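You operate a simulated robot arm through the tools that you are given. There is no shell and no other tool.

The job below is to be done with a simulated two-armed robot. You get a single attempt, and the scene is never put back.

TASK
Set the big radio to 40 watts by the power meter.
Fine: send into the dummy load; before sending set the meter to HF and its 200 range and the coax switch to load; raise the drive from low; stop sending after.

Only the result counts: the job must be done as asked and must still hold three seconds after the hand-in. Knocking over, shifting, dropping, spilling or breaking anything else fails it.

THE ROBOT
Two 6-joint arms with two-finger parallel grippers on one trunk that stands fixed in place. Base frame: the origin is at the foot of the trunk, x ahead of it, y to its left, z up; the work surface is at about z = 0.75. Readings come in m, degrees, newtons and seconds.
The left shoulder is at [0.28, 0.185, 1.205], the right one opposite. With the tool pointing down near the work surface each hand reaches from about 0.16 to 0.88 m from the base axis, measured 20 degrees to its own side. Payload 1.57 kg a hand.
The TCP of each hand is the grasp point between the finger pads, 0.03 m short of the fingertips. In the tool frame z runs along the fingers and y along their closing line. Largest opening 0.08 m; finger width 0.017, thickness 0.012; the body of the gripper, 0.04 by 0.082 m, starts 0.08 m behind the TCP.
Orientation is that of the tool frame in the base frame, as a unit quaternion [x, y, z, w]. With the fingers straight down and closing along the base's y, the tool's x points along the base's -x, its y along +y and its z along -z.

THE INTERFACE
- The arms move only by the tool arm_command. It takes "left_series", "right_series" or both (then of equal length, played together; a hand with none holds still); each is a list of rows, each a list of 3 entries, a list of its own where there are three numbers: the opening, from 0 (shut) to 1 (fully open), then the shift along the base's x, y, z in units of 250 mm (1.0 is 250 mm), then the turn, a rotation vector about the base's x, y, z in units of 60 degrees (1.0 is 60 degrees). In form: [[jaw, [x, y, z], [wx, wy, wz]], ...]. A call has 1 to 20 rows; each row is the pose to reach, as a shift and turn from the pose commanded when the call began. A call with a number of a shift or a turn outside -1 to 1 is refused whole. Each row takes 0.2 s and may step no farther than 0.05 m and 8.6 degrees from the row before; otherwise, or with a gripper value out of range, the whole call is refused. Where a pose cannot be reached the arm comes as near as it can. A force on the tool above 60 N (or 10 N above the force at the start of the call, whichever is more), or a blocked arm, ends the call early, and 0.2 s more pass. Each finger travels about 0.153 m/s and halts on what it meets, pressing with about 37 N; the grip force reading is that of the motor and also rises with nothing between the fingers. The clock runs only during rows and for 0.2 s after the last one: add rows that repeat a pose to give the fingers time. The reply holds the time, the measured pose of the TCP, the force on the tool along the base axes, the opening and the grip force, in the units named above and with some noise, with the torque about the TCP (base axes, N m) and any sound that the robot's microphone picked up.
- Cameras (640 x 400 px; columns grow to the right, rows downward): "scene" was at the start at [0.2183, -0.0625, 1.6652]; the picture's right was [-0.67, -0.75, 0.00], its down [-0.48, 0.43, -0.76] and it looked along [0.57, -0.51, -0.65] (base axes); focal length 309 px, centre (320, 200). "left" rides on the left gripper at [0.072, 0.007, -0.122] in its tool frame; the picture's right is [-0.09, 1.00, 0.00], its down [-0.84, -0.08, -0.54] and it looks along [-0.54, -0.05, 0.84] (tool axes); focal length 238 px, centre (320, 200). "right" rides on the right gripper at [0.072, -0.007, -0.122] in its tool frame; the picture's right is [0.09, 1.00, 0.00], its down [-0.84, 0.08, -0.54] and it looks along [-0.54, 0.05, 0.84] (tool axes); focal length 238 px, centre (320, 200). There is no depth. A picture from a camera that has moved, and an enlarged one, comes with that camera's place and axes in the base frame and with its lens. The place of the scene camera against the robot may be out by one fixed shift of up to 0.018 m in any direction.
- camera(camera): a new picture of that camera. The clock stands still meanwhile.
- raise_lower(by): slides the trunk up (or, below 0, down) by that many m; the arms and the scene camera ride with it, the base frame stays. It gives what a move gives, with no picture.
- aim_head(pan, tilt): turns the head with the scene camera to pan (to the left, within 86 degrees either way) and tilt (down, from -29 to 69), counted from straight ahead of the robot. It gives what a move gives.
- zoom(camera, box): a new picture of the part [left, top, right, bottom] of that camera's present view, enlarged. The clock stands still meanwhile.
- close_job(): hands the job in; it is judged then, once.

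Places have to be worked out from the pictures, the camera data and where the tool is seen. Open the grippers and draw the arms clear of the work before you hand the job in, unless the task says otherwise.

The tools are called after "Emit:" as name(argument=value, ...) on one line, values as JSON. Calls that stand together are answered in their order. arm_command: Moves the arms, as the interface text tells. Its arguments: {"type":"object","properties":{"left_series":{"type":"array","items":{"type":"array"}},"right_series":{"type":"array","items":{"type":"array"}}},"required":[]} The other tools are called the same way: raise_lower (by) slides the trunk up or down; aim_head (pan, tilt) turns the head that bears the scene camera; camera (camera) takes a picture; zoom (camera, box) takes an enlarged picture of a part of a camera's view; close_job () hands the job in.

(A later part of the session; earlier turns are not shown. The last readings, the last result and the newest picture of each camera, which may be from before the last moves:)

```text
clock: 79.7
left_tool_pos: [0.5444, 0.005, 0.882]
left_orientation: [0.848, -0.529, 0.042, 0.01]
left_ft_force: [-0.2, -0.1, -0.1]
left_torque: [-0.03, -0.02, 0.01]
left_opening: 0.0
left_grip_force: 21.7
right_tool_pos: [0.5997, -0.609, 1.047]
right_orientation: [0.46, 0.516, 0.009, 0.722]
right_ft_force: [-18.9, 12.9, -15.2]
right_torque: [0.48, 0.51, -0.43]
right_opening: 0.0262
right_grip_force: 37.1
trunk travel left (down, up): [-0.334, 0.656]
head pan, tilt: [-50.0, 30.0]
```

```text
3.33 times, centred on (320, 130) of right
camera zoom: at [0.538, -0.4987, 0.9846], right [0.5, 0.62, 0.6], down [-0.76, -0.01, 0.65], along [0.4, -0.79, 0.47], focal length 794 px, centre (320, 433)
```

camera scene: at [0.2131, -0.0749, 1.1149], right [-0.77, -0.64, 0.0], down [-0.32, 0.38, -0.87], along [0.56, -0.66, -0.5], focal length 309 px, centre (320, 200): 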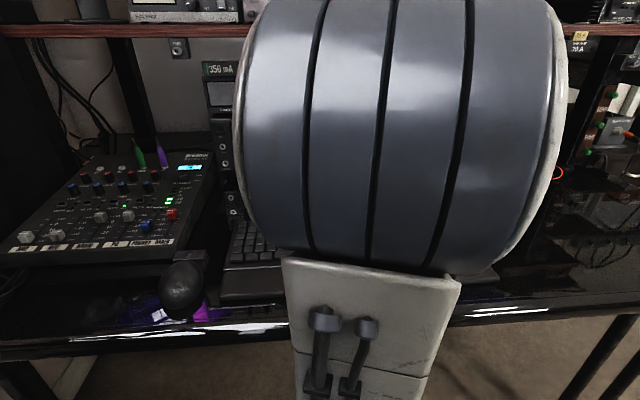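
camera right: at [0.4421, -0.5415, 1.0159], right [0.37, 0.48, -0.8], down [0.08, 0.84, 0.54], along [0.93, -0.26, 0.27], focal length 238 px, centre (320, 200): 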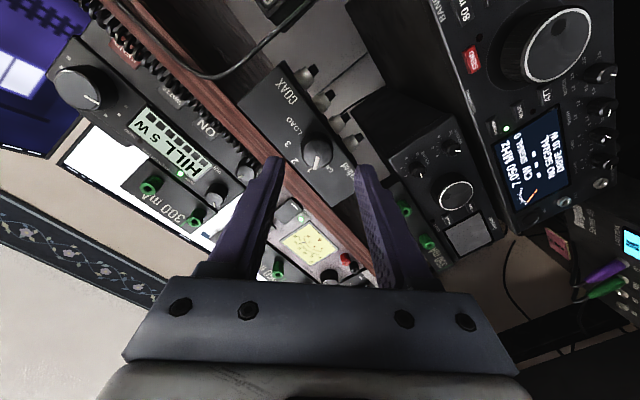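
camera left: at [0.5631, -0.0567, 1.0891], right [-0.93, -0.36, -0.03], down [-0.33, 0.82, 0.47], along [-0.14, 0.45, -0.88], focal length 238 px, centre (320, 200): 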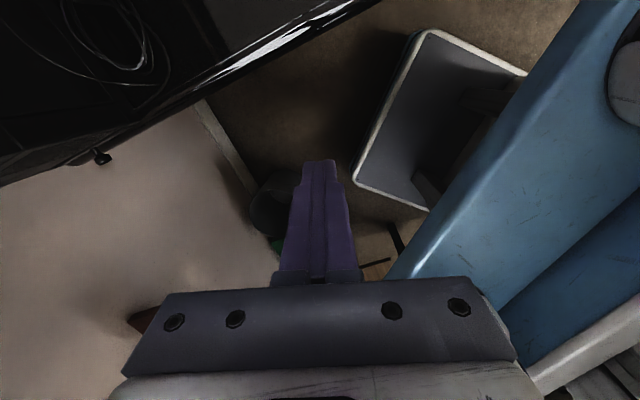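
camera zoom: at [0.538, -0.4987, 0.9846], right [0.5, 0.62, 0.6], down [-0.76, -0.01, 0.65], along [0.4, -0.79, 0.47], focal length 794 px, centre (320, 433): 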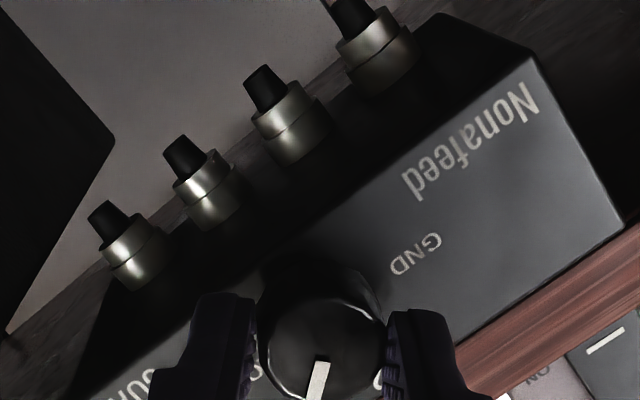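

Opening the jaws to release and see where the pointer rests.

Emit:
arm_command(right_series=[[0.35, [0, 0, 0], [0, 0, 0]], [0.5, [0, 0, 0], [0, 0, 0]], [0.5, [0, 0, 0], [0, 0, 0]]])

Emit:
zoom(camera="right", box=[224, 70, 416, 190])

```text
clock: 80.5
left_tool_pos: [0.5438, 0.0034, 0.8818]
left_orientation: [0.847, -0.529, 0.043, 0.011]
left_ft_force: [0.4, 0.4, 0.1]
left_torque: [-0.02, 0.02, -0.02]
left_opening: 0.0
left_grip_force: 21.5
right_tool_pos: [0.5991, -0.6095, 1.0484]
right_orientation: [0.459, 0.516, 0.008, 0.723]
right_ft_force: [0.4, -0.3, 1.2]
right_torque: [0.04, -0.01, 0.03]
right_opening: 0.04
right_grip_force: 0.1
trunk travel left (down, up): [-0.334, 0.656]
head pan, tilt: [-50.0, 30.0]
```

```text
3.33 times, centred on (320, 130) of right
camera zoom: at [0.5383, -0.4988, 0.986], right [0.5, 0.62, 0.6], down [-0.76, -0.01, 0.64], along [0.4, -0.78, 0.47], focal length 794 px, centre (320, 433)
```

zoom: 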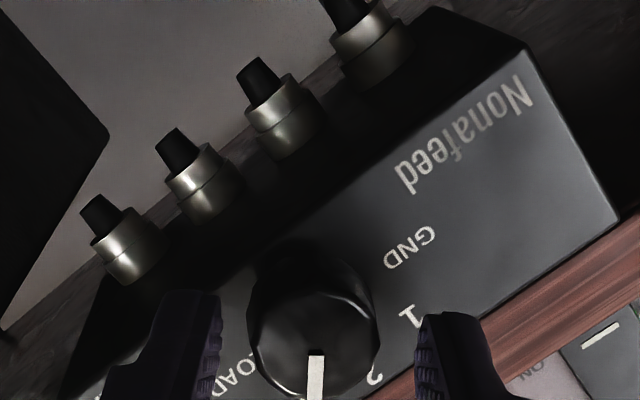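

It rests at 3. I'll back off, roll the hand back 60° counter-clockwise, and re-grasp for the last step.

Emit:
arm_command(right_series=[[0.5, [-0.035, 0.035, 0], [0, 0, 0]], [0.5, [-0.07, 0.07, 0], [0, 0, 0]], [0.5, [-0.07, 0.07, 0], [-0.0982, 0.0982, 0]], [0.5, [-0.07, 0.07, 0], [-0.1964, 0.1964, 0]], [0.5, [-0.07, 0.07, 0], [-0.2946, 0.2946, 0]], [0.5, [-0.07, 0.07, 0], [-0.3928, 0.3928, 0]], [0.5, [-0.07, 0.07, 0], [-0.491, 0.491, 0]], [0.5, [-0.07, 0.07, 0], [-0.5892, 0.5892, 0]], [0.5, [-0.07, 0.07, 0], [-0.6874, 0.6874, 0]]])

Emit:
zoom(camera="right", box=[224, 70, 416, 190])

```text
clock: 82.5
left_tool_pos: [0.5441, 0.0034, 0.8822]
left_orientation: [0.847, -0.529, 0.042, 0.011]
left_ft_force: [0.0, -0.4, -0.9]
left_torque: [0.02, 0.0, 0.03]
left_opening: 0.0001
left_grip_force: 20.8
right_tool_pos: [0.5811, -0.5917, 1.0492]
right_orientation: [0.154, 0.702, -0.331, 0.611]
right_ft_force: [0.3, -0.2, -0.7]
right_torque: [0.04, -0.03, 0.02]
right_opening: 0.0398
right_grip_force: 0.0
trunk travel left (down, up): [-0.334, 0.656]
head pan, tilt: [-50.0, 30.0]
```

```text
3.33 times, centred on (320, 130) of right
camera zoom: at [0.4705, -0.5315, 0.9857], right [0.6, 0.71, -0.36], down [-0.19, 0.57, 0.8], along [0.78, -0.41, 0.48], focal length 794 px, centre (320, 433)
```

zoom: 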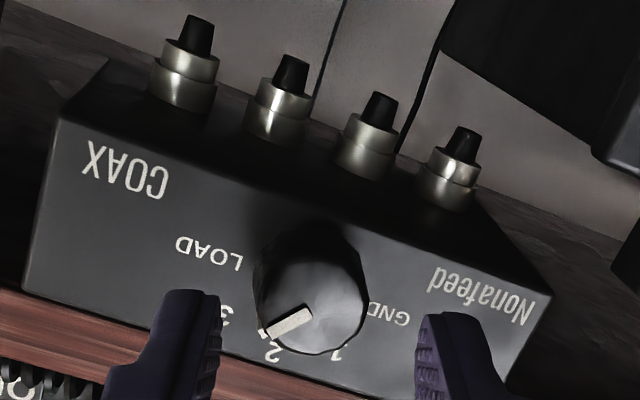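

Confirmed at 3, and the jaws are re-indexed. Advancing 24 mm, gripping and turning 45° to LOAD.

Emit:
arm_command(right_series=[[0.5, [0.025, -0.025, 0], [0, 0, 0]], [0.5, [0.05, -0.05, -0.002], [0, 0, 0]], [0.5, [0.067, -0.067, -0.004], [0, 0, 0]], [0.38, [0.067, -0.067, -0.004], [0, 0, 0]], [0.28, [0.067, -0.067, -0.004], [0, 0, 0]], [0.2, [0.067, -0.067, -0.004], [0, 0, 0]], [0.2, [0.067, -0.067, -0.004], [0, 0, 0]]])

Emit:
zoom(camera="right", box=[224, 70, 416, 190])

```text
clock: 84.1
left_tool_pos: [0.5442, 0.0033, 0.883]
left_orientation: [0.847, -0.53, 0.043, 0.011]
left_ft_force: [-0.2, -1.2, 0.3]
left_torque: [0.0, -0.01, 0.02]
left_opening: 0.0
left_grip_force: 21.0
right_tool_pos: [0.5974, -0.6077, 1.048]
right_orientation: [0.154, 0.702, -0.329, 0.612]
right_ft_force: [0.5, -6.0, 2.5]
right_torque: [-0.05, -0.07, -0.54]
right_opening: 0.026
right_grip_force: 37.5
trunk travel left (down, up): [-0.334, 0.656]
head pan, tilt: [-50.0, 30.0]
```

```text
3.33 times, centred on (320, 130) of right
camera zoom: at [0.4871, -0.5481, 0.9847], right [0.6, 0.71, -0.36], down [-0.19, 0.57, 0.8], along [0.78, -0.41, 0.48], focal length 794 px, centre (320, 433)
```

zoom: 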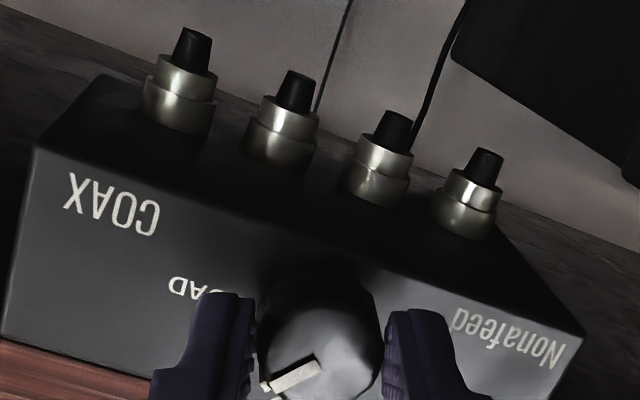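

Gripped. Turning 45° clockwise to LOAD, then releasing.

Emit:
arm_command(right_series=[[0.2, [0, 0, 0], [0.0972, -0.0972, 0]], [0.2, [0, 0, 0], [0.1944, -0.1944, 0]], [0.2, [0, 0, 0], [0.2917, -0.2917, 0]], [0.2, [0, 0, 0], [0.3889, -0.3889, 0]], [0.2, [-0.002, -0.002, -0.003], [0.4861, -0.4861, 0]], [0.2, [-0.003, -0.003, -0.004], [0.55, -0.55, 0]], [0.4, [-0.003, -0.003, -0.004], [0.55, -0.55, 0]], [0.55, [-0.003, -0.003, -0.004], [0.55, -0.55, 0]], [0.55, [-0.003, -0.003, -0.004], [0.55, -0.55, 0]]])

Emit:
arm_command(right_series=[[0.55, [-0.04, 0.04, 0], [0, 0, 0]], [0.55, [-0.09, 0.09, 0], [0, 0, 0]], [0.55, [-0.14, 0.14, 0], [0, 0, 0]], [0.55, [-0.14, 0.14, 0], [-0.098, 0.098, 0]], [0.55, [-0.14, 0.14, 0], [-0.196, 0.196, 0]], [0.55, [-0.14, 0.14, 0], [-0.294, 0.294, 0]]])

Emit:
zoom(camera="right", box=[224, 70, 416, 190])

```text
clock: 86.1
left_tool_pos: [0.5446, 0.0031, 0.882]
left_orientation: [0.847, -0.53, 0.042, 0.012]
left_ft_force: [-0.4, 1.1, 0.1]
left_torque: [0.0, 0.03, 0.01]
left_opening: 0.0
left_grip_force: 21.4
right_tool_pos: [0.5978, -0.6078, 1.0474]
right_orientation: [0.405, 0.565, -0.062, 0.716]
right_ft_force: [0.3, -0.6, -0.4]
right_torque: [-0.02, -0.01, -0.01]
right_opening: 0.044
right_grip_force: 0.0
trunk travel left (down, up): [-0.334, 0.656]
head pan, tilt: [-50.0, 30.0]
```

```text
clock: 87.5
left_tool_pos: [0.5442, 0.0037, 0.8832]
left_orientation: [0.848, -0.528, 0.043, 0.011]
left_ft_force: [-0.6, -0.2, 0.0]
left_torque: [0.0, -0.01, -0.01]
left_opening: 0.0002
left_grip_force: 21.1
right_tool_pos: [0.5622, -0.574, 1.0458]
right_orientation: [0.277, 0.652, -0.21, 0.674]
right_ft_force: [0.6, -0.2, 0.5]
right_torque: [-0.01, 0.01, 0.0]
right_opening: 0.0441
right_grip_force: 0.0
trunk travel left (down, up): [-0.334, 0.656]
head pan, tilt: [-50.0, 30.0]
```

```text
3.33 times, centred on (320, 130) of right
camera zoom: at [0.47, -0.4958, 0.9751], right [0.65, 0.76, 0.01], down [-0.41, 0.34, 0.84], along [0.64, -0.55, 0.54], focal length 794 px, centre (320, 433)
```

zoom: 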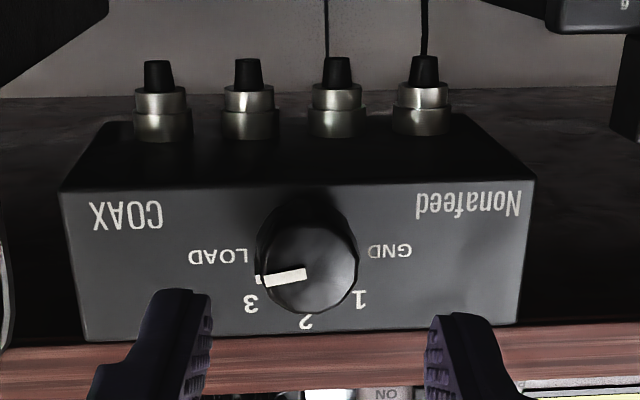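

Pointer is on LOAD. Next, the radio: I'll level the yaw/roll and pitch the right hand 38° downward so it can reach the radio from above with the camera facing the panel.

Emit:
arm_command(right_series=[[0.55, [0, 0, 0], [0, 0, -0.078]], [0.55, [0, 0, 0], [-0.06, 0.06, -0.078]]])

Emit:
arm_command(right_series=[[0.55, [0, 0, 0], [0.09, 0.09, 0]], [0.55, [0, 0, 0], [0.18, 0.18, 0]], [0.55, [0, 0, 0], [0.27, 0.27, 0]], [0.55, [0, 0, 0], [0.36, 0.36, 0]], [0.55, [0, 0, 0], [0.45, 0.45, 0]]])

Emit:
camera(camera="right")

```text
clock: 88.1
left_tool_pos: [0.5432, 0.0041, 0.8824]
left_orientation: [0.847, -0.53, 0.043, 0.011]
left_ft_force: [-0.1, 0.5, 0.9]
left_torque: [0.01, 0.02, 0.0]
left_opening: 0.0
left_grip_force: 21.7
right_tool_pos: [0.5625, -0.5736, 1.0463]
right_orientation: [0.276, 0.654, -0.266, 0.652]
right_ft_force: [0.4, 0.2, -0.6]
right_torque: [-0.01, 0.04, 0.0]
right_opening: 0.0439
right_grip_force: 0.0
trunk travel left (down, up): [-0.334, 0.656]
head pan, tilt: [-50.0, 30.0]
```

```text
clock: 89.3
left_tool_pos: [0.5447, 0.0036, 0.8819]
left_orientation: [0.848, -0.529, 0.043, 0.011]
left_ft_force: [0.0, -0.2, 0.3]
left_torque: [-0.04, 0.0, 0.01]
left_opening: 0.0
left_grip_force: 21.5
right_tool_pos: [0.5613, -0.5731, 1.0464]
right_orientation: [0.351, 0.83, -0.164, 0.401]
right_ft_force: [0.1, -0.2, -1.2]
right_torque: [0.0, -0.01, 0.0]
right_opening: 0.0439
right_grip_force: 0.1
trunk travel left (down, up): [-0.334, 0.656]
head pan, tilt: [-50.0, 30.0]
```

```text
taken
camera right: at [0.4596, -0.4799, 1.0674], right [0.67, 0.74, -0.06], down [0.12, -0.02, 0.99], along [0.73, -0.67, -0.1], focal length 238 px, centre (320, 200)
```

right: 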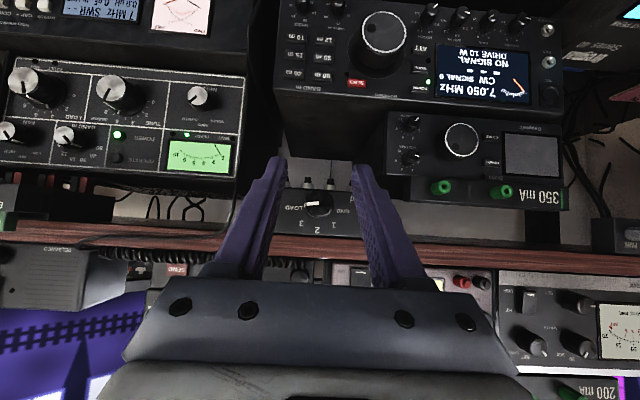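

A clear (upside-down) view of all panels. Lowering the right hand 10 cm.

Emit:
arm_command(right_series=[[0.55, [0, 0, -0.14], [0, 0, 0]], [0.55, [0, 0, -0.28], [0, 0, 0]], [0.55, [0, 0, -0.42], [0, 0, 0]]])

Emit:
camera(camera="right")

Emit:
aim_head(pan=-40, tilt=5)

Emit:
camera(camera="scene")

```text
clock: 90.1
left_tool_pos: [0.5438, 0.0036, 0.8825]
left_orientation: [0.848, -0.529, 0.043, 0.012]
left_ft_force: [0.3, -0.4, 0.0]
left_torque: [-0.06, 0.01, 0.01]
left_opening: 0.0
left_grip_force: 20.9
right_tool_pos: [0.5616, -0.5731, 0.9403]
right_orientation: [0.35, 0.83, -0.163, 0.402]
right_ft_force: [-0.5, 0.1, 0.4]
right_torque: [-0.03, 0.03, 0.02]
right_opening: 0.044
right_grip_force: 0.1
trunk travel left (down, up): [-0.334, 0.656]
head pan, tilt: [-50.0, 30.0]
```

```text
taken
camera right: at [0.4592, -0.4801, 0.9613], right [0.67, 0.74, -0.06], down [0.12, -0.02, 0.99], along [0.73, -0.67, -0.1], focal length 238 px, centre (320, 200)
```

right: 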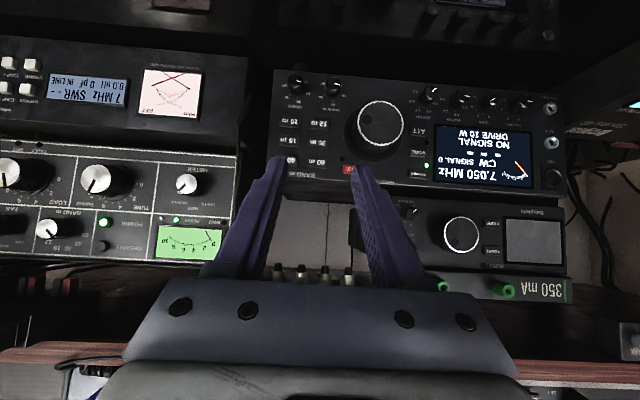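

```text
clock: 91.0
left_tool_pos: [0.5454, 0.0027, 0.8826]
left_orientation: [0.848, -0.529, 0.041, 0.011]
left_ft_force: [0.6, 0.0, 0.2]
left_torque: [0.03, 0.01, 0.02]
left_opening: 0.0
left_grip_force: 21.4
right_tool_pos: [0.5623, -0.5732, 0.9418]
right_orientation: [0.349, 0.831, -0.163, 0.402]
right_ft_force: [0.2, -0.1, -0.1]
right_torque: [0.02, 0.03, 0.0]
right_opening: 0.0438
right_grip_force: 0.0
trunk travel left (down, up): [-0.334, 0.656]
head pan, tilt: [-40.0, 5.0]
```

```text
taken
camera scene: at [0.2253, -0.0647, 1.1552], right [-0.64, -0.77, 0.0], down [-0.07, 0.06, -1.0], along [0.76, -0.64, -0.09], focal length 309 px, centre (320, 200)
```

scene: 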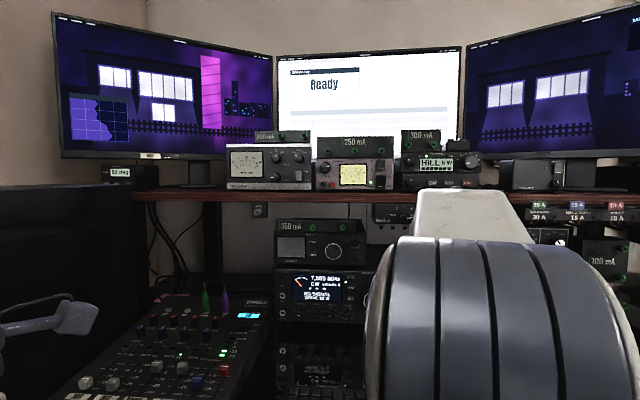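

Now the scene camera sees both the meter and the radio display directly. Zooming the right camera to locate SEND and DRIVE precisely.

Emit:
zoom(camera="right", box=[270, 60, 430, 185])

Emit:
zoom(camera="scene", box=[210, 120, 370, 200])

Emit:
zoom(camera="scene", box=[260, 215, 380, 315])

```text
3.20 times, centred on (350, 122) of right
camera zoom: at [0.4593, -0.4801, 0.9618], right [0.67, 0.74, -0.06], down [0.12, -0.02, 0.99], along [0.73, -0.67, -0.1], focal length 763 px, centre (224, 448)
```

zoom: 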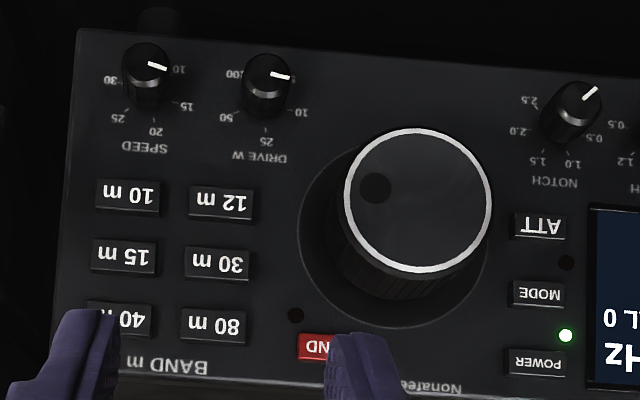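

```text
4.00 times, centred on (290, 160) of scene
camera zoom: at [0.2253, -0.0647, 1.1552], right [-0.64, -0.77, 0.0], down [-0.07, 0.06, -1.0], along [0.76, -0.64, -0.09], focal length 1237 px, centre (440, 360)
```

zoom: 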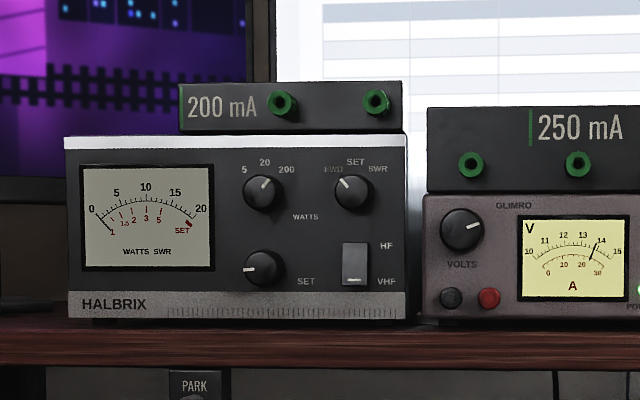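

```text
4.00 times, centred on (320, 265) of scene
camera zoom: at [0.2253, -0.0647, 1.1552], right [-0.64, -0.77, 0.0], down [-0.07, 0.06, -1.0], along [0.76, -0.64, -0.09], focal length 1237 px, centre (320, -60)
```

zoom: 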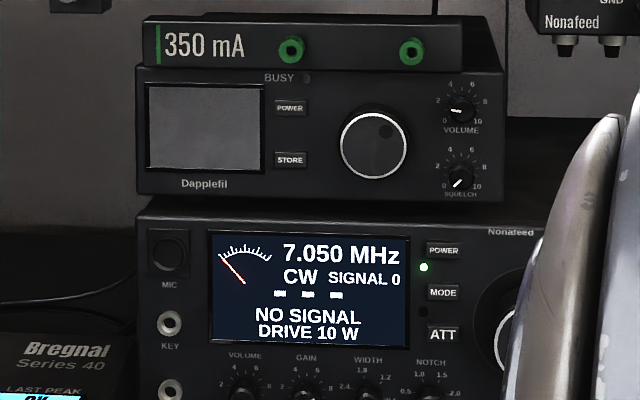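

SEND is at about depth 0.931, u −0.032, z 0.895; DRIVE knob at u −0.003, z 0.804. Closing the right fingers and positioning in front of SEND.

Emit:
arm_command(right_series=[[0.3, [0.08, 0.02, -0.05], [0, 0, 0]], [0.1, [0.139, 0.1, -0.1], [0, 0, 0]], [0, [0.17, 0.05, -0.136], [0, 0, 0]], [0, [0.252, -0.031, -0.136], [0, 0, 0]], [0, [0.252, -0.031, -0.136], [0, 0, 0]]])

Emit:
zoom(camera="right", box=[240, 90, 400, 190])

```text
clock: 92.2
left_tool_pos: [0.544, 0.0028, 0.8811]
left_orientation: [0.848, -0.529, 0.043, 0.011]
left_ft_force: [-0.5, 0.3, 0.1]
left_torque: [0.03, -0.01, 0.02]
left_opening: 0.0002
left_grip_force: 21.3
right_tool_pos: [0.6245, -0.5806, 0.9079]
right_orientation: [0.35, 0.831, -0.163, 0.402]
right_ft_force: [0.6, 0.1, -0.6]
right_torque: [0.02, 0.01, 0.01]
right_opening: 0.0
right_grip_force: 21.1
trunk travel left (down, up): [-0.334, 0.656]
head pan, tilt: [-40.0, 5.0]
```

```text
4.00 times, centred on (320, 140) of right
camera zoom: at [0.5226, -0.4873, 0.9273], right [0.67, 0.74, -0.06], down [0.12, -0.02, 0.99], along [0.73, -0.67, -0.1], focal length 953 px, centre (320, 440)
```

zoom: 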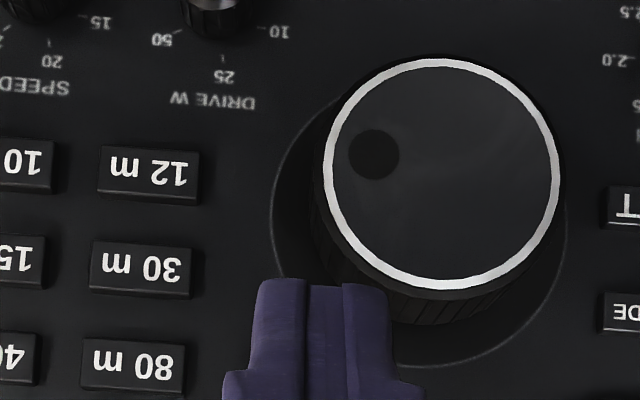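

Geometry says the SEND button is straight ahead of the tips, with clearance to the tuning dial. Advancing 44 mm, stopping about 6 mm short.

Emit:
arm_command(right_series=[[0, [0.04, -0.05, 0.006], [0, 0, 0]], [0, [0.08, -0.09, 0.006], [0, 0, 0]], [0, [0.119, -0.13, 0.006], [0, 0, 0]]])

Emit:
zoom(camera="right", box=[240, 90, 400, 190])

```text
clock: 93.0
left_tool_pos: [0.5445, 0.004, 0.8821]
left_orientation: [0.847, -0.529, 0.042, 0.011]
left_ft_force: [0.2, -0.9, -0.9]
left_torque: [0.0, 0.03, 0.02]
left_opening: 0.0001
left_grip_force: 21.9
right_tool_pos: [0.6554, -0.6129, 0.9086]
right_orientation: [0.35, 0.83, -0.164, 0.402]
right_ft_force: [-0.5, 0.1, 0.5]
right_torque: [0.01, 0.02, 0.02]
right_opening: 0.0
right_grip_force: 21.4
trunk travel left (down, up): [-0.334, 0.656]
head pan, tilt: [-40.0, 5.0]
```

```text
4.00 times, centred on (320, 140) of right
camera zoom: at [0.5525, -0.5204, 0.9293], right [0.67, 0.74, -0.06], down [0.12, -0.02, 0.99], along [0.73, -0.67, -0.1], focal length 953 px, centre (320, 440)
```

zoom: 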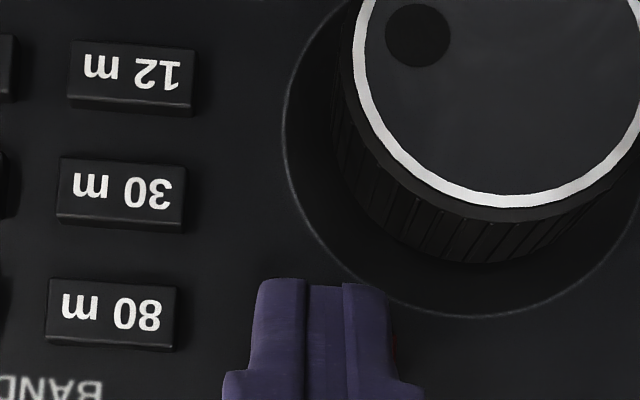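

A sliver of red SEND shows right behind the fingertips. Stepping in gently.

Emit:
arm_command(right_series=[[0, [0.009, -0.013, 0], [0, 0, 0]], [0, [0.013, -0.017, 0], [0, 0, 0]], [0, [0.018, -0.022, 0], [0, 0, 0]]])

Emit:
zoom(camera="scene", box=[260, 215, 380, 315])

```text
clock: 93.8
left_tool_pos: [0.5452, 0.0038, 0.882]
left_orientation: [0.847, -0.53, 0.043, 0.011]
left_ft_force: [0.3, 0.7, -0.1]
left_torque: [-0.02, 0.0, 0.01]
left_opening: 0.0
left_grip_force: 21.0
right_tool_pos: [0.6591, -0.6208, 0.9087]
right_orientation: [0.35, 0.83, -0.164, 0.402]
right_ft_force: [-0.9, 1.2, 0.5]
right_torque: [0.02, 0.01, 0.0]
right_opening: 0.0
right_grip_force: 20.7
trunk travel left (down, up): [-0.334, 0.656]
head pan, tilt: [-40.0, 5.0]
heard: click
```

```text
4.00 times, centred on (320, 265) of scene
camera zoom: at [0.2253, -0.0647, 1.1553], right [-0.64, -0.77, 0.0], down [-0.07, 0.06, -1.0], along [0.76, -0.64, -0.09], focal length 1237 px, centre (320, -60)
```

zoom: 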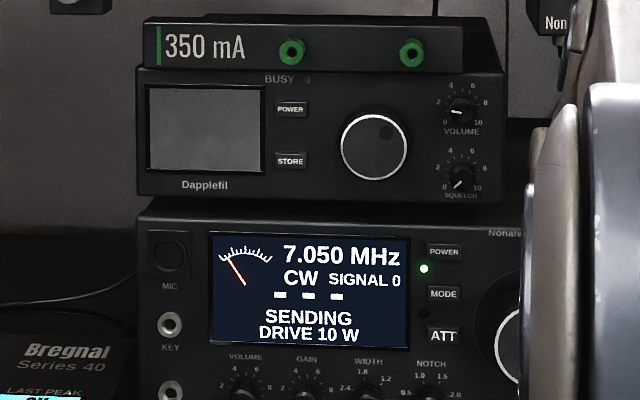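

Click heard and the display shows SENDING at 10 W. Backing off slightly and reading the meter.

Emit:
arm_command(right_series=[[0, [-0.04, 0.04, 0], [0, 0, 0]], [0, [-0.1, 0.1, 0], [0, 0, 0]]])

Emit:
zoom(camera="scene", box=[220, 130, 300, 195])

Emit:
zoom(camera="scene", box=[270, 265, 370, 315])

```text
clock: 94.4
left_tool_pos: [0.5437, 0.0038, 0.8824]
left_orientation: [0.847, -0.529, 0.042, 0.011]
left_ft_force: [-0.7, -0.1, 0.5]
left_torque: [0.03, 0.02, -0.02]
left_opening: 0.0
left_grip_force: 21.7
right_tool_pos: [0.6343, -0.5938, 0.9077]
right_orientation: [0.349, 0.83, -0.163, 0.403]
right_ft_force: [0.4, -0.6, -0.1]
right_torque: [0.02, 0.0, -0.02]
right_opening: 0.0002
right_grip_force: 21.1
trunk travel left (down, up): [-0.334, 0.656]
head pan, tilt: [-40.0, 5.0]
```

```text
6.15 times, centred on (260, 162) of scene
camera zoom: at [0.2255, -0.0648, 1.1552], right [-0.64, -0.77, 0.0], down [-0.07, 0.06, -1.0], along [0.76, -0.64, -0.09], focal length 1903 px, centre (689, 431)
```

zoom: 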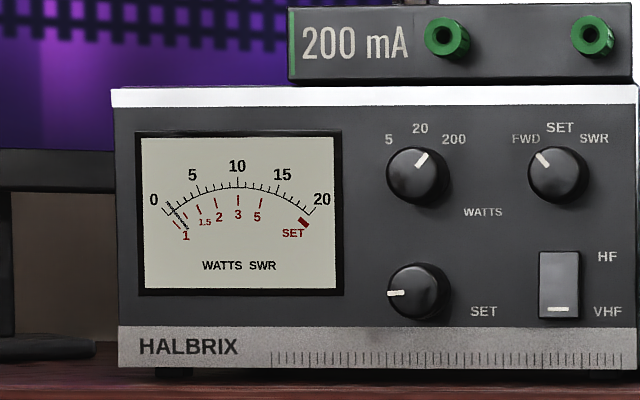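

```text
6.40 times, centred on (320, 290) of scene
camera zoom: at [0.2255, -0.0648, 1.1552], right [-0.64, -0.77, 0.0], down [-0.07, 0.06, -1.0], along [0.76, -0.64, -0.09], focal length 1979 px, centre (320, -376)
```

zoom: 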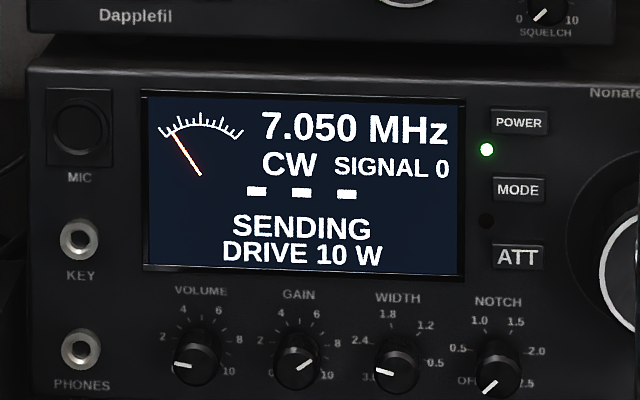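

The meter shows about 1 on the 20 scale, i.e. 10 W on the 200 range with HF. Now moving to the DRIVE knob, jaws opened to 32 mm.

Emit:
arm_command(right_series=[[0, [-0.12, 0.12, 0], [0, 0, 0]], [0.2, [-0.18, 0.1, -0.1], [0, 0, 0]], [0.4, [-0.22, 0.075, -0.22], [0, 0, 0]], [0.4, [-0.2, 0.055, -0.348], [0, 0, 0]], [0.4, [-0.157, 0.0125, -0.348], [0, 0, 0]]])

Emit:
camera(camera="right")

Emit:
zoom(camera="right", box=[240, 90, 400, 190])

```text
clock: 95.6
left_tool_pos: [0.5443, 0.0031, 0.8825]
left_orientation: [0.848, -0.528, 0.043, 0.011]
left_ft_force: [-0.1, 0.1, 0.8]
left_torque: [-0.02, 0.03, 0.01]
left_opening: 0.0
left_grip_force: 21.4
right_tool_pos: [0.5955, -0.5922, 0.8209]
right_orientation: [0.349, 0.83, -0.163, 0.402]
right_ft_force: [0.1, -0.1, -0.4]
right_torque: [0.0, 0.02, -0.01]
right_opening: 0.0324
right_grip_force: 0.0
trunk travel left (down, up): [-0.334, 0.656]
head pan, tilt: [-40.0, 5.0]
```

```text
taken
camera right: at [0.4932, -0.4981, 0.8414], right [0.67, 0.74, -0.06], down [0.12, -0.02, 0.99], along [0.73, -0.67, -0.1], focal length 238 px, centre (320, 200)
```

right: 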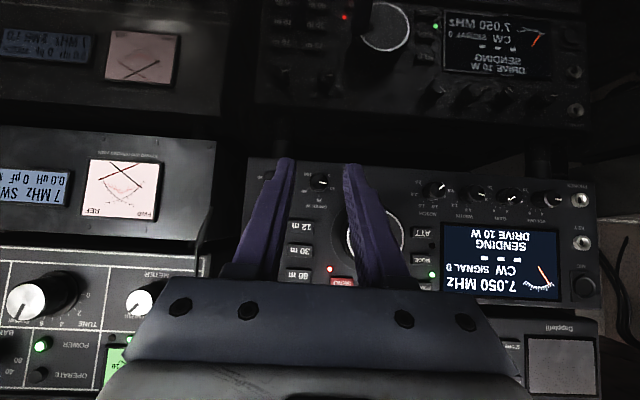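

```text
4.00 times, centred on (320, 140) of right
camera zoom: at [0.4932, -0.4981, 0.8414], right [0.67, 0.74, -0.06], down [0.12, -0.02, 0.99], along [0.73, -0.67, -0.1], focal length 953 px, centre (320, 440)
```

zoom: 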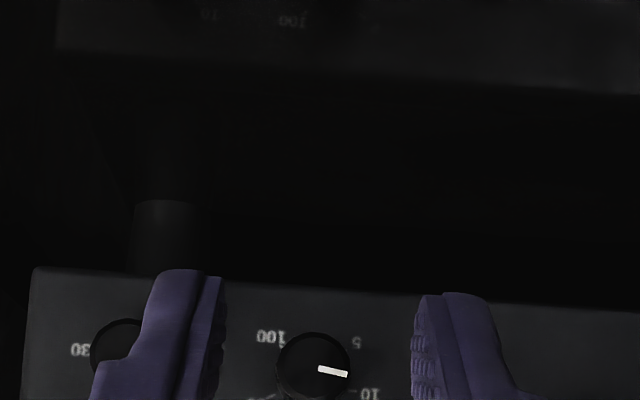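

The DRIVE knob is centred between the fingers. Advancing 45 mm.

Emit:
arm_command(right_series=[[0.4, [0.04, -0.04, 0], [0, 0, 0]], [0.4, [0.085, -0.085, 0], [0, 0, 0]], [0.4, [0.128, -0.127, 0], [0, 0, 0]]])

Emit:
zoom(camera="right", box=[240, 100, 400, 200])

```text
clock: 96.4
left_tool_pos: [0.5447, 0.0042, 0.8819]
left_orientation: [0.847, -0.53, 0.042, 0.011]
left_ft_force: [-0.4, -0.1, -0.4]
left_torque: [0.01, -0.01, 0.0]
left_opening: 0.0002
left_grip_force: 21.6
right_tool_pos: [0.6276, -0.623, 0.8214]
right_orientation: [0.35, 0.83, -0.163, 0.402]
right_ft_force: [-0.5, 0.7, 0.2]
right_torque: [0.01, -0.02, -0.01]
right_opening: 0.0319
right_grip_force: 0.0
trunk travel left (down, up): [-0.334, 0.656]
head pan, tilt: [-40.0, 5.0]
```

```text
4.00 times, centred on (320, 150) of right
camera zoom: at [0.5249, -0.5295, 0.8417], right [0.67, 0.74, -0.06], down [0.12, -0.02, 0.99], along [0.73, -0.67, -0.1], focal length 953 px, centre (320, 400)
```

zoom: 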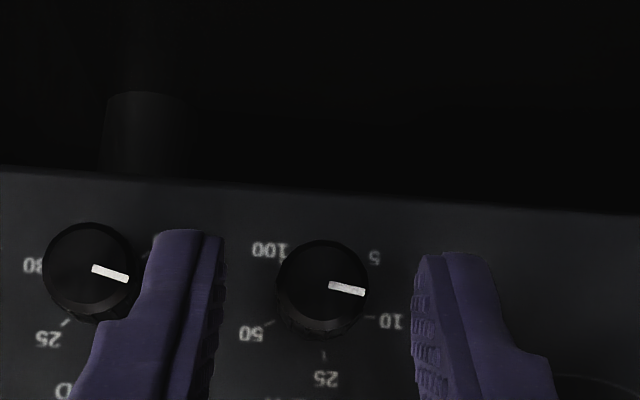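

Centred. Advancing 14 mm and closing gently on the knob.

Emit:
arm_command(right_series=[[0.4, [0.02, -0.02, 0], [0, 0, 0]], [0.4, [0.041, -0.041, 0], [0, 0, 0]], [0.32, [0.041, -0.041, 0], [0, 0, 0]], [0.24, [0.041, -0.041, 0], [0, 0, 0]], [0.15, [0.041, -0.041, 0], [0, 0, 0]], [0.1, [0.041, -0.041, 0], [0, 0, 0]]])

Emit:
zoom(camera="right", box=[240, 100, 400, 200])

Emit:
zoom(camera="scene", box=[270, 265, 370, 315])

```text
clock: 97.8
left_tool_pos: [0.5439, 0.0043, 0.8823]
left_orientation: [0.848, -0.528, 0.042, 0.011]
left_ft_force: [0.2, -0.5, -0.6]
left_torque: [-0.04, 0.02, -0.01]
left_opening: 0.0
left_grip_force: 21.2
right_tool_pos: [0.6372, -0.6329, 0.8218]
right_orientation: [0.349, 0.831, -0.163, 0.402]
right_ft_force: [7.1, 2.6, 1.3]
right_torque: [0.25, 0.09, 0.25]
right_opening: 0.0167
right_grip_force: 32.3
trunk travel left (down, up): [-0.334, 0.656]
head pan, tilt: [-40.0, 5.0]
```

```text
4.00 times, centred on (320, 150) of right
camera zoom: at [0.5354, -0.5391, 0.842], right [0.67, 0.74, -0.06], down [0.12, -0.02, 0.99], along [0.73, -0.67, -0.1], focal length 953 px, centre (320, 400)
```

zoom: 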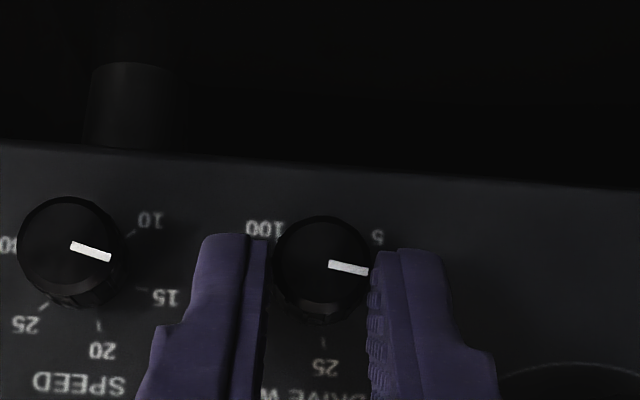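

```text
6.40 times, centred on (320, 290) of scene
camera zoom: at [0.2256, -0.0645, 1.1552], right [-0.64, -0.77, 0.0], down [-0.07, 0.06, -1.0], along [0.76, -0.64, -0.09], focal length 1979 px, centre (320, -376)
```

zoom: 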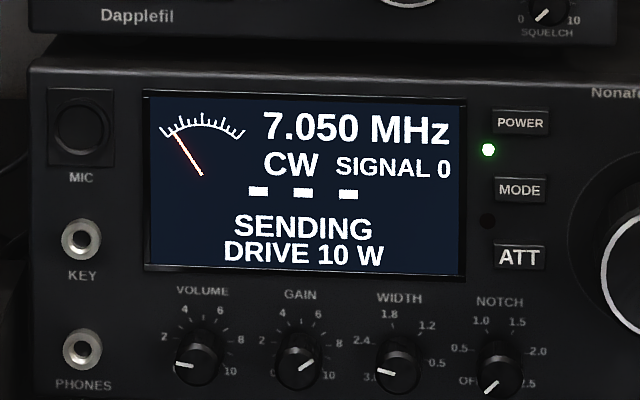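

Knob held (16.7 mm). Turning clockwise about the knob's axis by 32°, moving the TCP along the matching arc.

Emit:
arm_command(right_series=[[0.1, [-0.0076, -0.0076, -0.0008], [0.0943, -0.0943, 0]], [0.1, [-0.015, -0.015, -0.003], [0.1886, -0.1886, 0]], [0.1, [-0.0222, -0.0222, -0.0067], [0.2829, -0.2829, 0]], [0.1, [-0.0289, -0.0289, -0.0117], [0.3772, -0.3772, 0]]])

Emit:
zoom(camera="right", box=[240, 100, 400, 200])

Emit:
zoom(camera="scene", box=[270, 265, 370, 315])

Emit:
zoom(camera="scene", box=[232, 145, 272, 170])

```text
clock: 98.8
left_tool_pos: [0.5452, 0.0033, 0.8815]
left_orientation: [0.847, -0.529, 0.042, 0.011]
left_ft_force: [-0.9, 0.1, 0.2]
left_torque: [-0.01, 0.01, 0.0]
left_opening: 0.0002
left_grip_force: 21.1
right_tool_pos: [0.6305, -0.6402, 0.8191]
right_orientation: [0.446, 0.752, 0.074, 0.481]
right_ft_force: [9.6, 1.8, 4.5]
right_torque: [-0.12, -0.44, 0.03]
right_opening: 0.0165
right_grip_force: 31.9
trunk travel left (down, up): [-0.334, 0.656]
head pan, tilt: [-40.0, 5.0]
```

```text
4.00 times, centred on (320, 150) of right
camera zoom: at [0.5212, -0.5535, 0.833], right [0.58, 0.66, 0.48], down [-0.26, -0.4, 0.88], along [0.77, -0.64, -0.06], focal length 953 px, centre (320, 400)
```

zoom: 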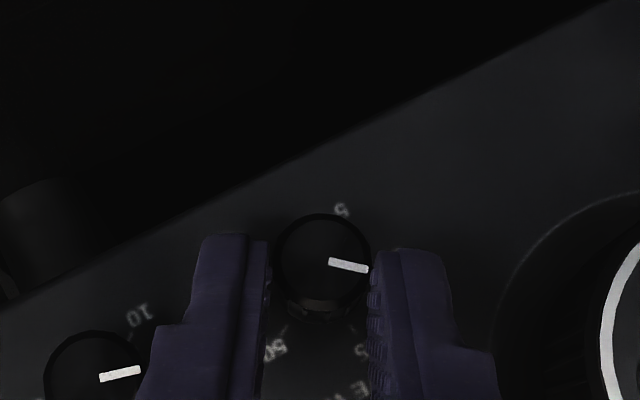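

```text
6.40 times, centred on (320, 290) of scene
camera zoom: at [0.2256, -0.0645, 1.1552], right [-0.64, -0.77, 0.0], down [-0.07, 0.06, -1.0], along [0.76, -0.64, -0.09], focal length 1979 px, centre (320, -376)
```

zoom: 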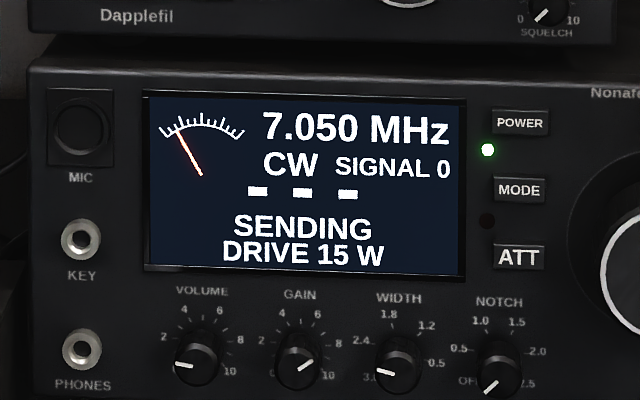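

```text
16.00 times, centred on (252, 158) of scene
camera zoom: at [0.2256, -0.0645, 1.1552], right [-0.64, -0.77, 0.0], down [-0.07, 0.06, -1.0], along [0.76, -0.64, -0.09], focal length 4947 px, centre (1408, 880)
```

zoom: 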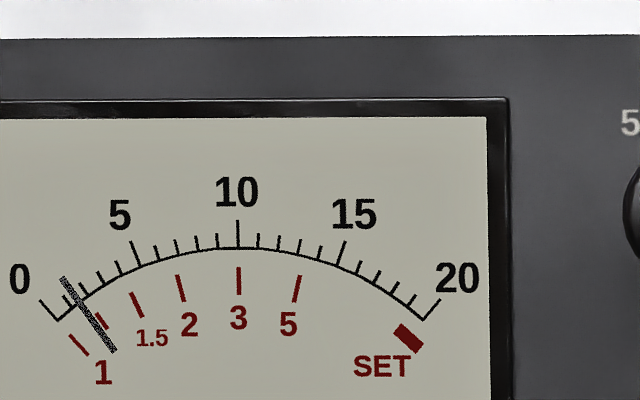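

Drive rose to 15 W after 32°. Turning 24° more in the same grasp.

Emit:
arm_command(right_series=[[0.1, [-0.0062, -0.0062, -0.0064], [0.0943, -0.0943, 0]], [0.1, [-0.0116, -0.0116, -0.0138], [0.1886, -0.1886, 0]], [0.1, [-0.0163, -0.0163, -0.0223], [0.2829, -0.2829, 0]]])

Emit:
zoom(camera="right", box=[240, 100, 400, 200])

Emit:
zoom(camera="scene", box=[270, 265, 370, 315])

Emit:
zoom(camera="scene", box=[232, 145, 272, 170])

```text
clock: 99.6
left_tool_pos: [0.5439, 0.0042, 0.8815]
left_orientation: [0.848, -0.528, 0.043, 0.011]
left_ft_force: [-0.3, 0.1, -0.4]
left_torque: [0.06, 0.0, 0.02]
left_opening: 0.0
left_grip_force: 21.1
right_tool_pos: [0.6267, -0.6437, 0.8133]
right_orientation: [0.496, 0.654, 0.249, 0.514]
right_ft_force: [13.0, -1.0, 3.5]
right_torque: [-0.1, -0.29, 0.15]
right_opening: 0.0167
right_grip_force: 31.9
trunk travel left (down, up): [-0.334, 0.656]
head pan, tilt: [-40.0, 5.0]
```

```text
4.00 times, centred on (320, 150) of right
camera zoom: at [0.514, -0.5607, 0.8198], right [0.39, 0.47, 0.79], down [-0.49, -0.63, 0.61], along [0.78, -0.62, -0.02], focal length 953 px, centre (320, 400)
```

zoom: 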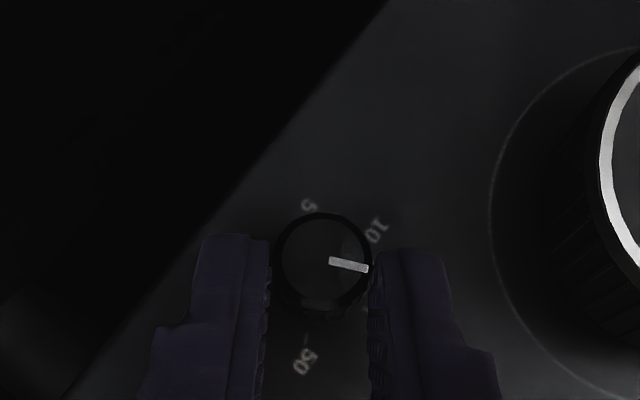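

```text
6.40 times, centred on (320, 290) of scene
camera zoom: at [0.2257, -0.0646, 1.1552], right [-0.64, -0.77, 0.0], down [-0.07, 0.06, -1.0], along [0.76, -0.64, -0.09], focal length 1979 px, centre (320, -376)
```

zoom: 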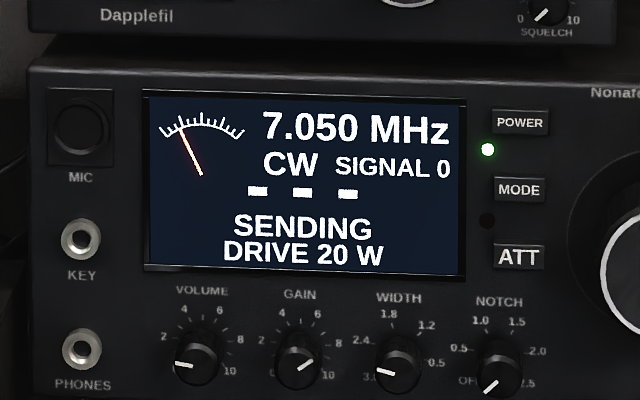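

```text
16.00 times, centred on (252, 158) of scene
camera zoom: at [0.2257, -0.0646, 1.1552], right [-0.64, -0.77, 0.0], down [-0.07, 0.06, -1.0], along [0.76, -0.64, -0.09], focal length 4947 px, centre (1408, 880)
```

zoom: 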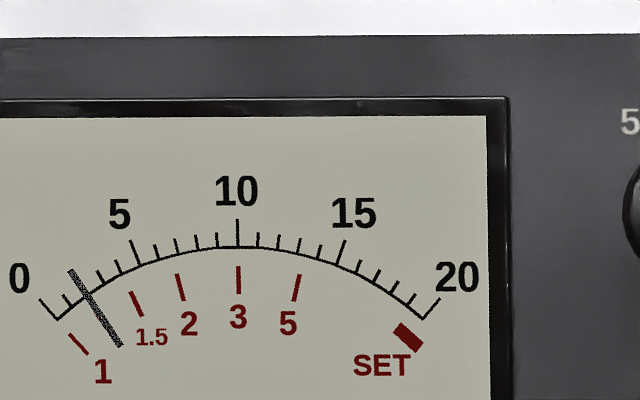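

20 W on the display and about 2 on the meter scale – tracking well. Releasing, rolling back around the knob and re-grasping.

Emit:
arm_command(right_series=[[0.25, [0, 0, 0], [0, 0, 0]], [0.4, [0, 0, 0], [0, 0, 0]], [0.4, [0.0047, 0.0047, 0.0085], [-0.0943, 0.0943, 0]], [0.4, [0.0101, 0.0101, 0.016], [-0.1886, 0.1886, 0]], [0.4, [0.0163, 0.0163, 0.0223], [-0.2829, 0.2829, 0]], [0.4, [0.023, 0.023, 0.0274], [-0.3772, 0.3772, 0]], [0.4, [0.0302, 0.0302, 0.031], [-0.4715, 0.4715, 0]], [0.4, [0.0376, 0.0376, 0.0333], [-0.5658, 0.5658, 0]], [0.4, [0.0453, 0.0453, 0.034], [-0.6601, 0.6601, 0]], [0.4, [0.0529, 0.0529, 0.0333], [-0.7544, 0.7544, 0]]])

Emit:
zoom(camera="right", box=[240, 100, 400, 200])

Emit:
zoom(camera="scene", box=[270, 265, 370, 315])

```text
clock: 101.8
left_tool_pos: [0.5438, 0.0034, 0.8826]
left_orientation: [0.848, -0.529, 0.043, 0.01]
left_ft_force: [-0.2, 0.0, 0.8]
left_torque: [-0.03, -0.01, 0.04]
left_opening: 0.0
left_grip_force: 20.9
right_tool_pos: [0.6397, -0.6316, 0.8219]
right_orientation: [0.32, 0.84, -0.221, 0.378]
right_ft_force: [1.1, -0.1, 0.2]
right_torque: [0.01, -0.01, 0.02]
right_opening: 0.0317
right_grip_force: 0.1
trunk travel left (down, up): [-0.334, 0.656]
head pan, tilt: [-40.0, 5.0]
```

```text
4.00 times, centred on (320, 150) of right
camera zoom: at [0.5388, -0.5359, 0.8424], right [0.66, 0.73, -0.2], down [0.21, 0.08, 0.97], along [0.72, -0.68, -0.11], focal length 953 px, centre (320, 400)
```

zoom: 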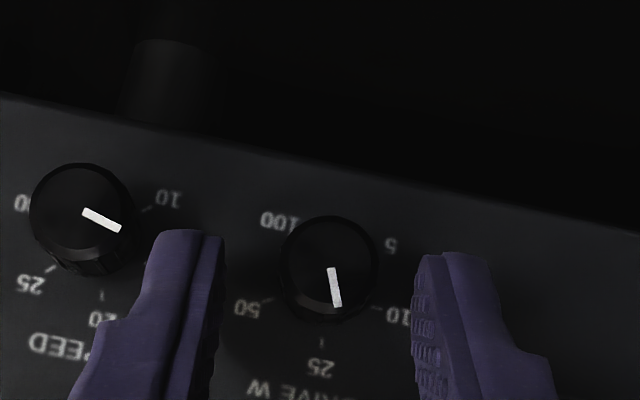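

```text
6.40 times, centred on (320, 290) of scene
camera zoom: at [0.2253, -0.0648, 1.1553], right [-0.64, -0.77, 0.0], down [-0.07, 0.06, -1.0], along [0.76, -0.64, -0.09], focal length 1979 px, centre (320, -376)
```

zoom: 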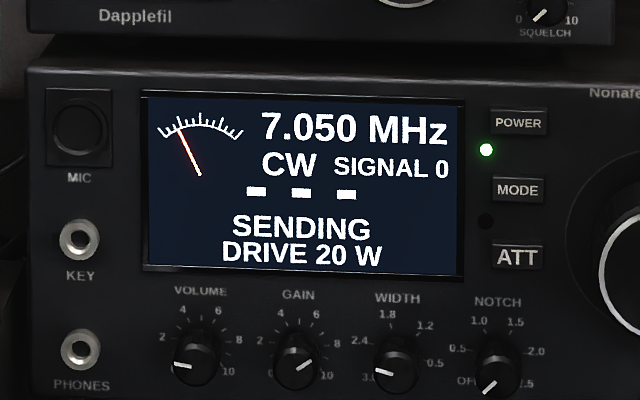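

Still 20 W and the knob is only 2 mm off centre; correcting and gripping again.

Emit:
arm_command(right_series=[[0.4, [0.0053, 0.0058, -0.0016], [0, 0, 0]], [0.3, [0.0053, 0.0058, -0.0016], [0, 0, 0]], [0.22, [0.0053, 0.0058, -0.0016], [0, 0, 0]], [0.15, [0.0053, 0.0058, -0.0016], [0, 0, 0]], [0.1, [0.0053, 0.0058, -0.0016], [0, 0, 0]]])

Emit:
zoom(camera="right", box=[240, 100, 400, 200])

```text
clock: 103.0
left_tool_pos: [0.5444, 0.0027, 0.8815]
left_orientation: [0.847, -0.53, 0.043, 0.01]
left_ft_force: [0.4, 0.0, 0.0]
left_torque: [0.0, -0.01, 0.0]
left_opening: 0.0
left_grip_force: 21.2
right_tool_pos: [0.6411, -0.6316, 0.8216]
right_orientation: [0.32, 0.84, -0.22, 0.378]
right_ft_force: [-3.4, -2.9, 0.1]
right_torque: [-0.21, -0.11, -0.09]
right_opening: 0.0168
right_grip_force: 31.8
trunk travel left (down, up): [-0.334, 0.656]
head pan, tilt: [-40.0, 5.0]
```

```text
4.00 times, centred on (320, 150) of right
camera zoom: at [0.5395, -0.5348, 0.8421], right [0.66, 0.73, -0.2], down [0.21, 0.07, 0.97], along [0.72, -0.68, -0.11], focal length 953 px, centre (320, 400)
```

zoom: 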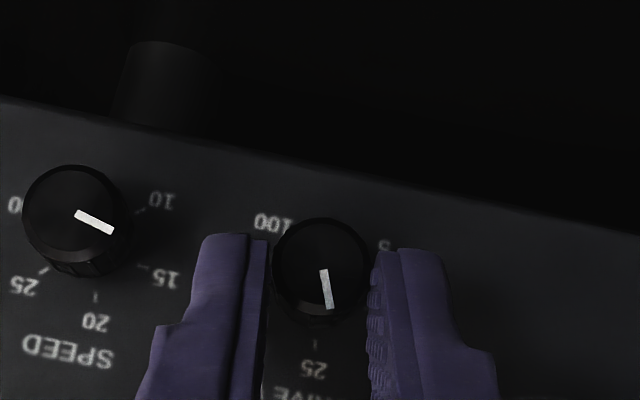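

Turning 40° clockwise, expecting about 32 W.

Emit:
arm_command(right_series=[[0.1, [-0.0076, -0.0076, 0.0008], [0.0943, -0.0943, 0]], [0.1, [-0.0152, -0.0152, 0], [0.1886, -0.1886, 0]], [0.1, [-0.0227, -0.0227, -0.0022], [0.2829, -0.2829, 0]], [0.1, [-0.0298, -0.0298, -0.0059], [0.3772, -0.3772, 0]], [0.1, [-0.0365, -0.0365, -0.011], [0.4715, -0.4715, 0]], [0.1, [-0.0365, -0.0365, -0.011], [0.4715, -0.4715, 0]]])

Emit:
zoom(camera="scene", box=[270, 265, 370, 315])

Emit:
zoom(camera="scene", box=[232, 145, 272, 170])

```text
clock: 104.4
left_tool_pos: [0.5441, 0.0041, 0.883]
left_orientation: [0.847, -0.529, 0.043, 0.011]
left_ft_force: [0.8, -0.5, -0.6]
left_torque: [0.01, 0.02, 0.03]
left_opening: 0.0
left_grip_force: 21.4
right_tool_pos: [0.6307, -0.6409, 0.8187]
right_orientation: [0.446, 0.751, 0.072, 0.481]
right_ft_force: [-4.1, -5.0, 5.2]
right_torque: [-0.55, -0.46, -0.46]
right_opening: 0.0168
right_grip_force: 31.5
trunk travel left (down, up): [-0.334, 0.656]
head pan, tilt: [-40.0, 5.0]
```

```text
6.40 times, centred on (320, 290) of scene
camera zoom: at [0.225, -0.0648, 1.1553], right [-0.64, -0.77, 0.0], down [-0.07, 0.06, -1.0], along [0.76, -0.64, -0.09], focal length 1979 px, centre (320, -376)
```

zoom: 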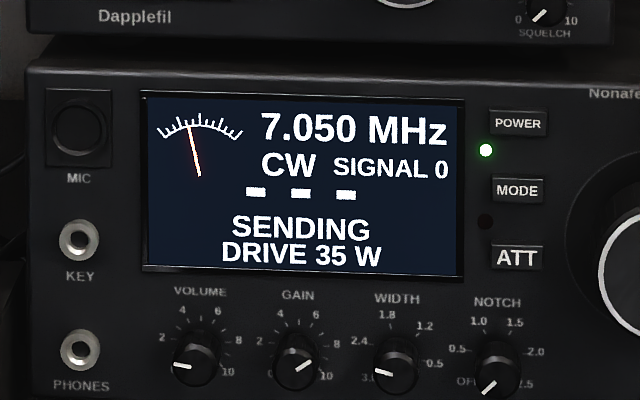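

```text
16.00 times, centred on (252, 158) of scene
camera zoom: at [0.225, -0.0648, 1.1553], right [-0.64, -0.77, 0.0], down [-0.07, 0.06, -1.0], along [0.76, -0.64, -0.09], focal length 4947 px, centre (1408, 880)
```

zoom: 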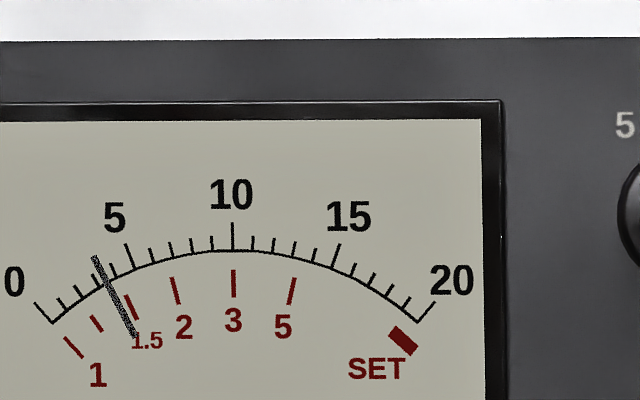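

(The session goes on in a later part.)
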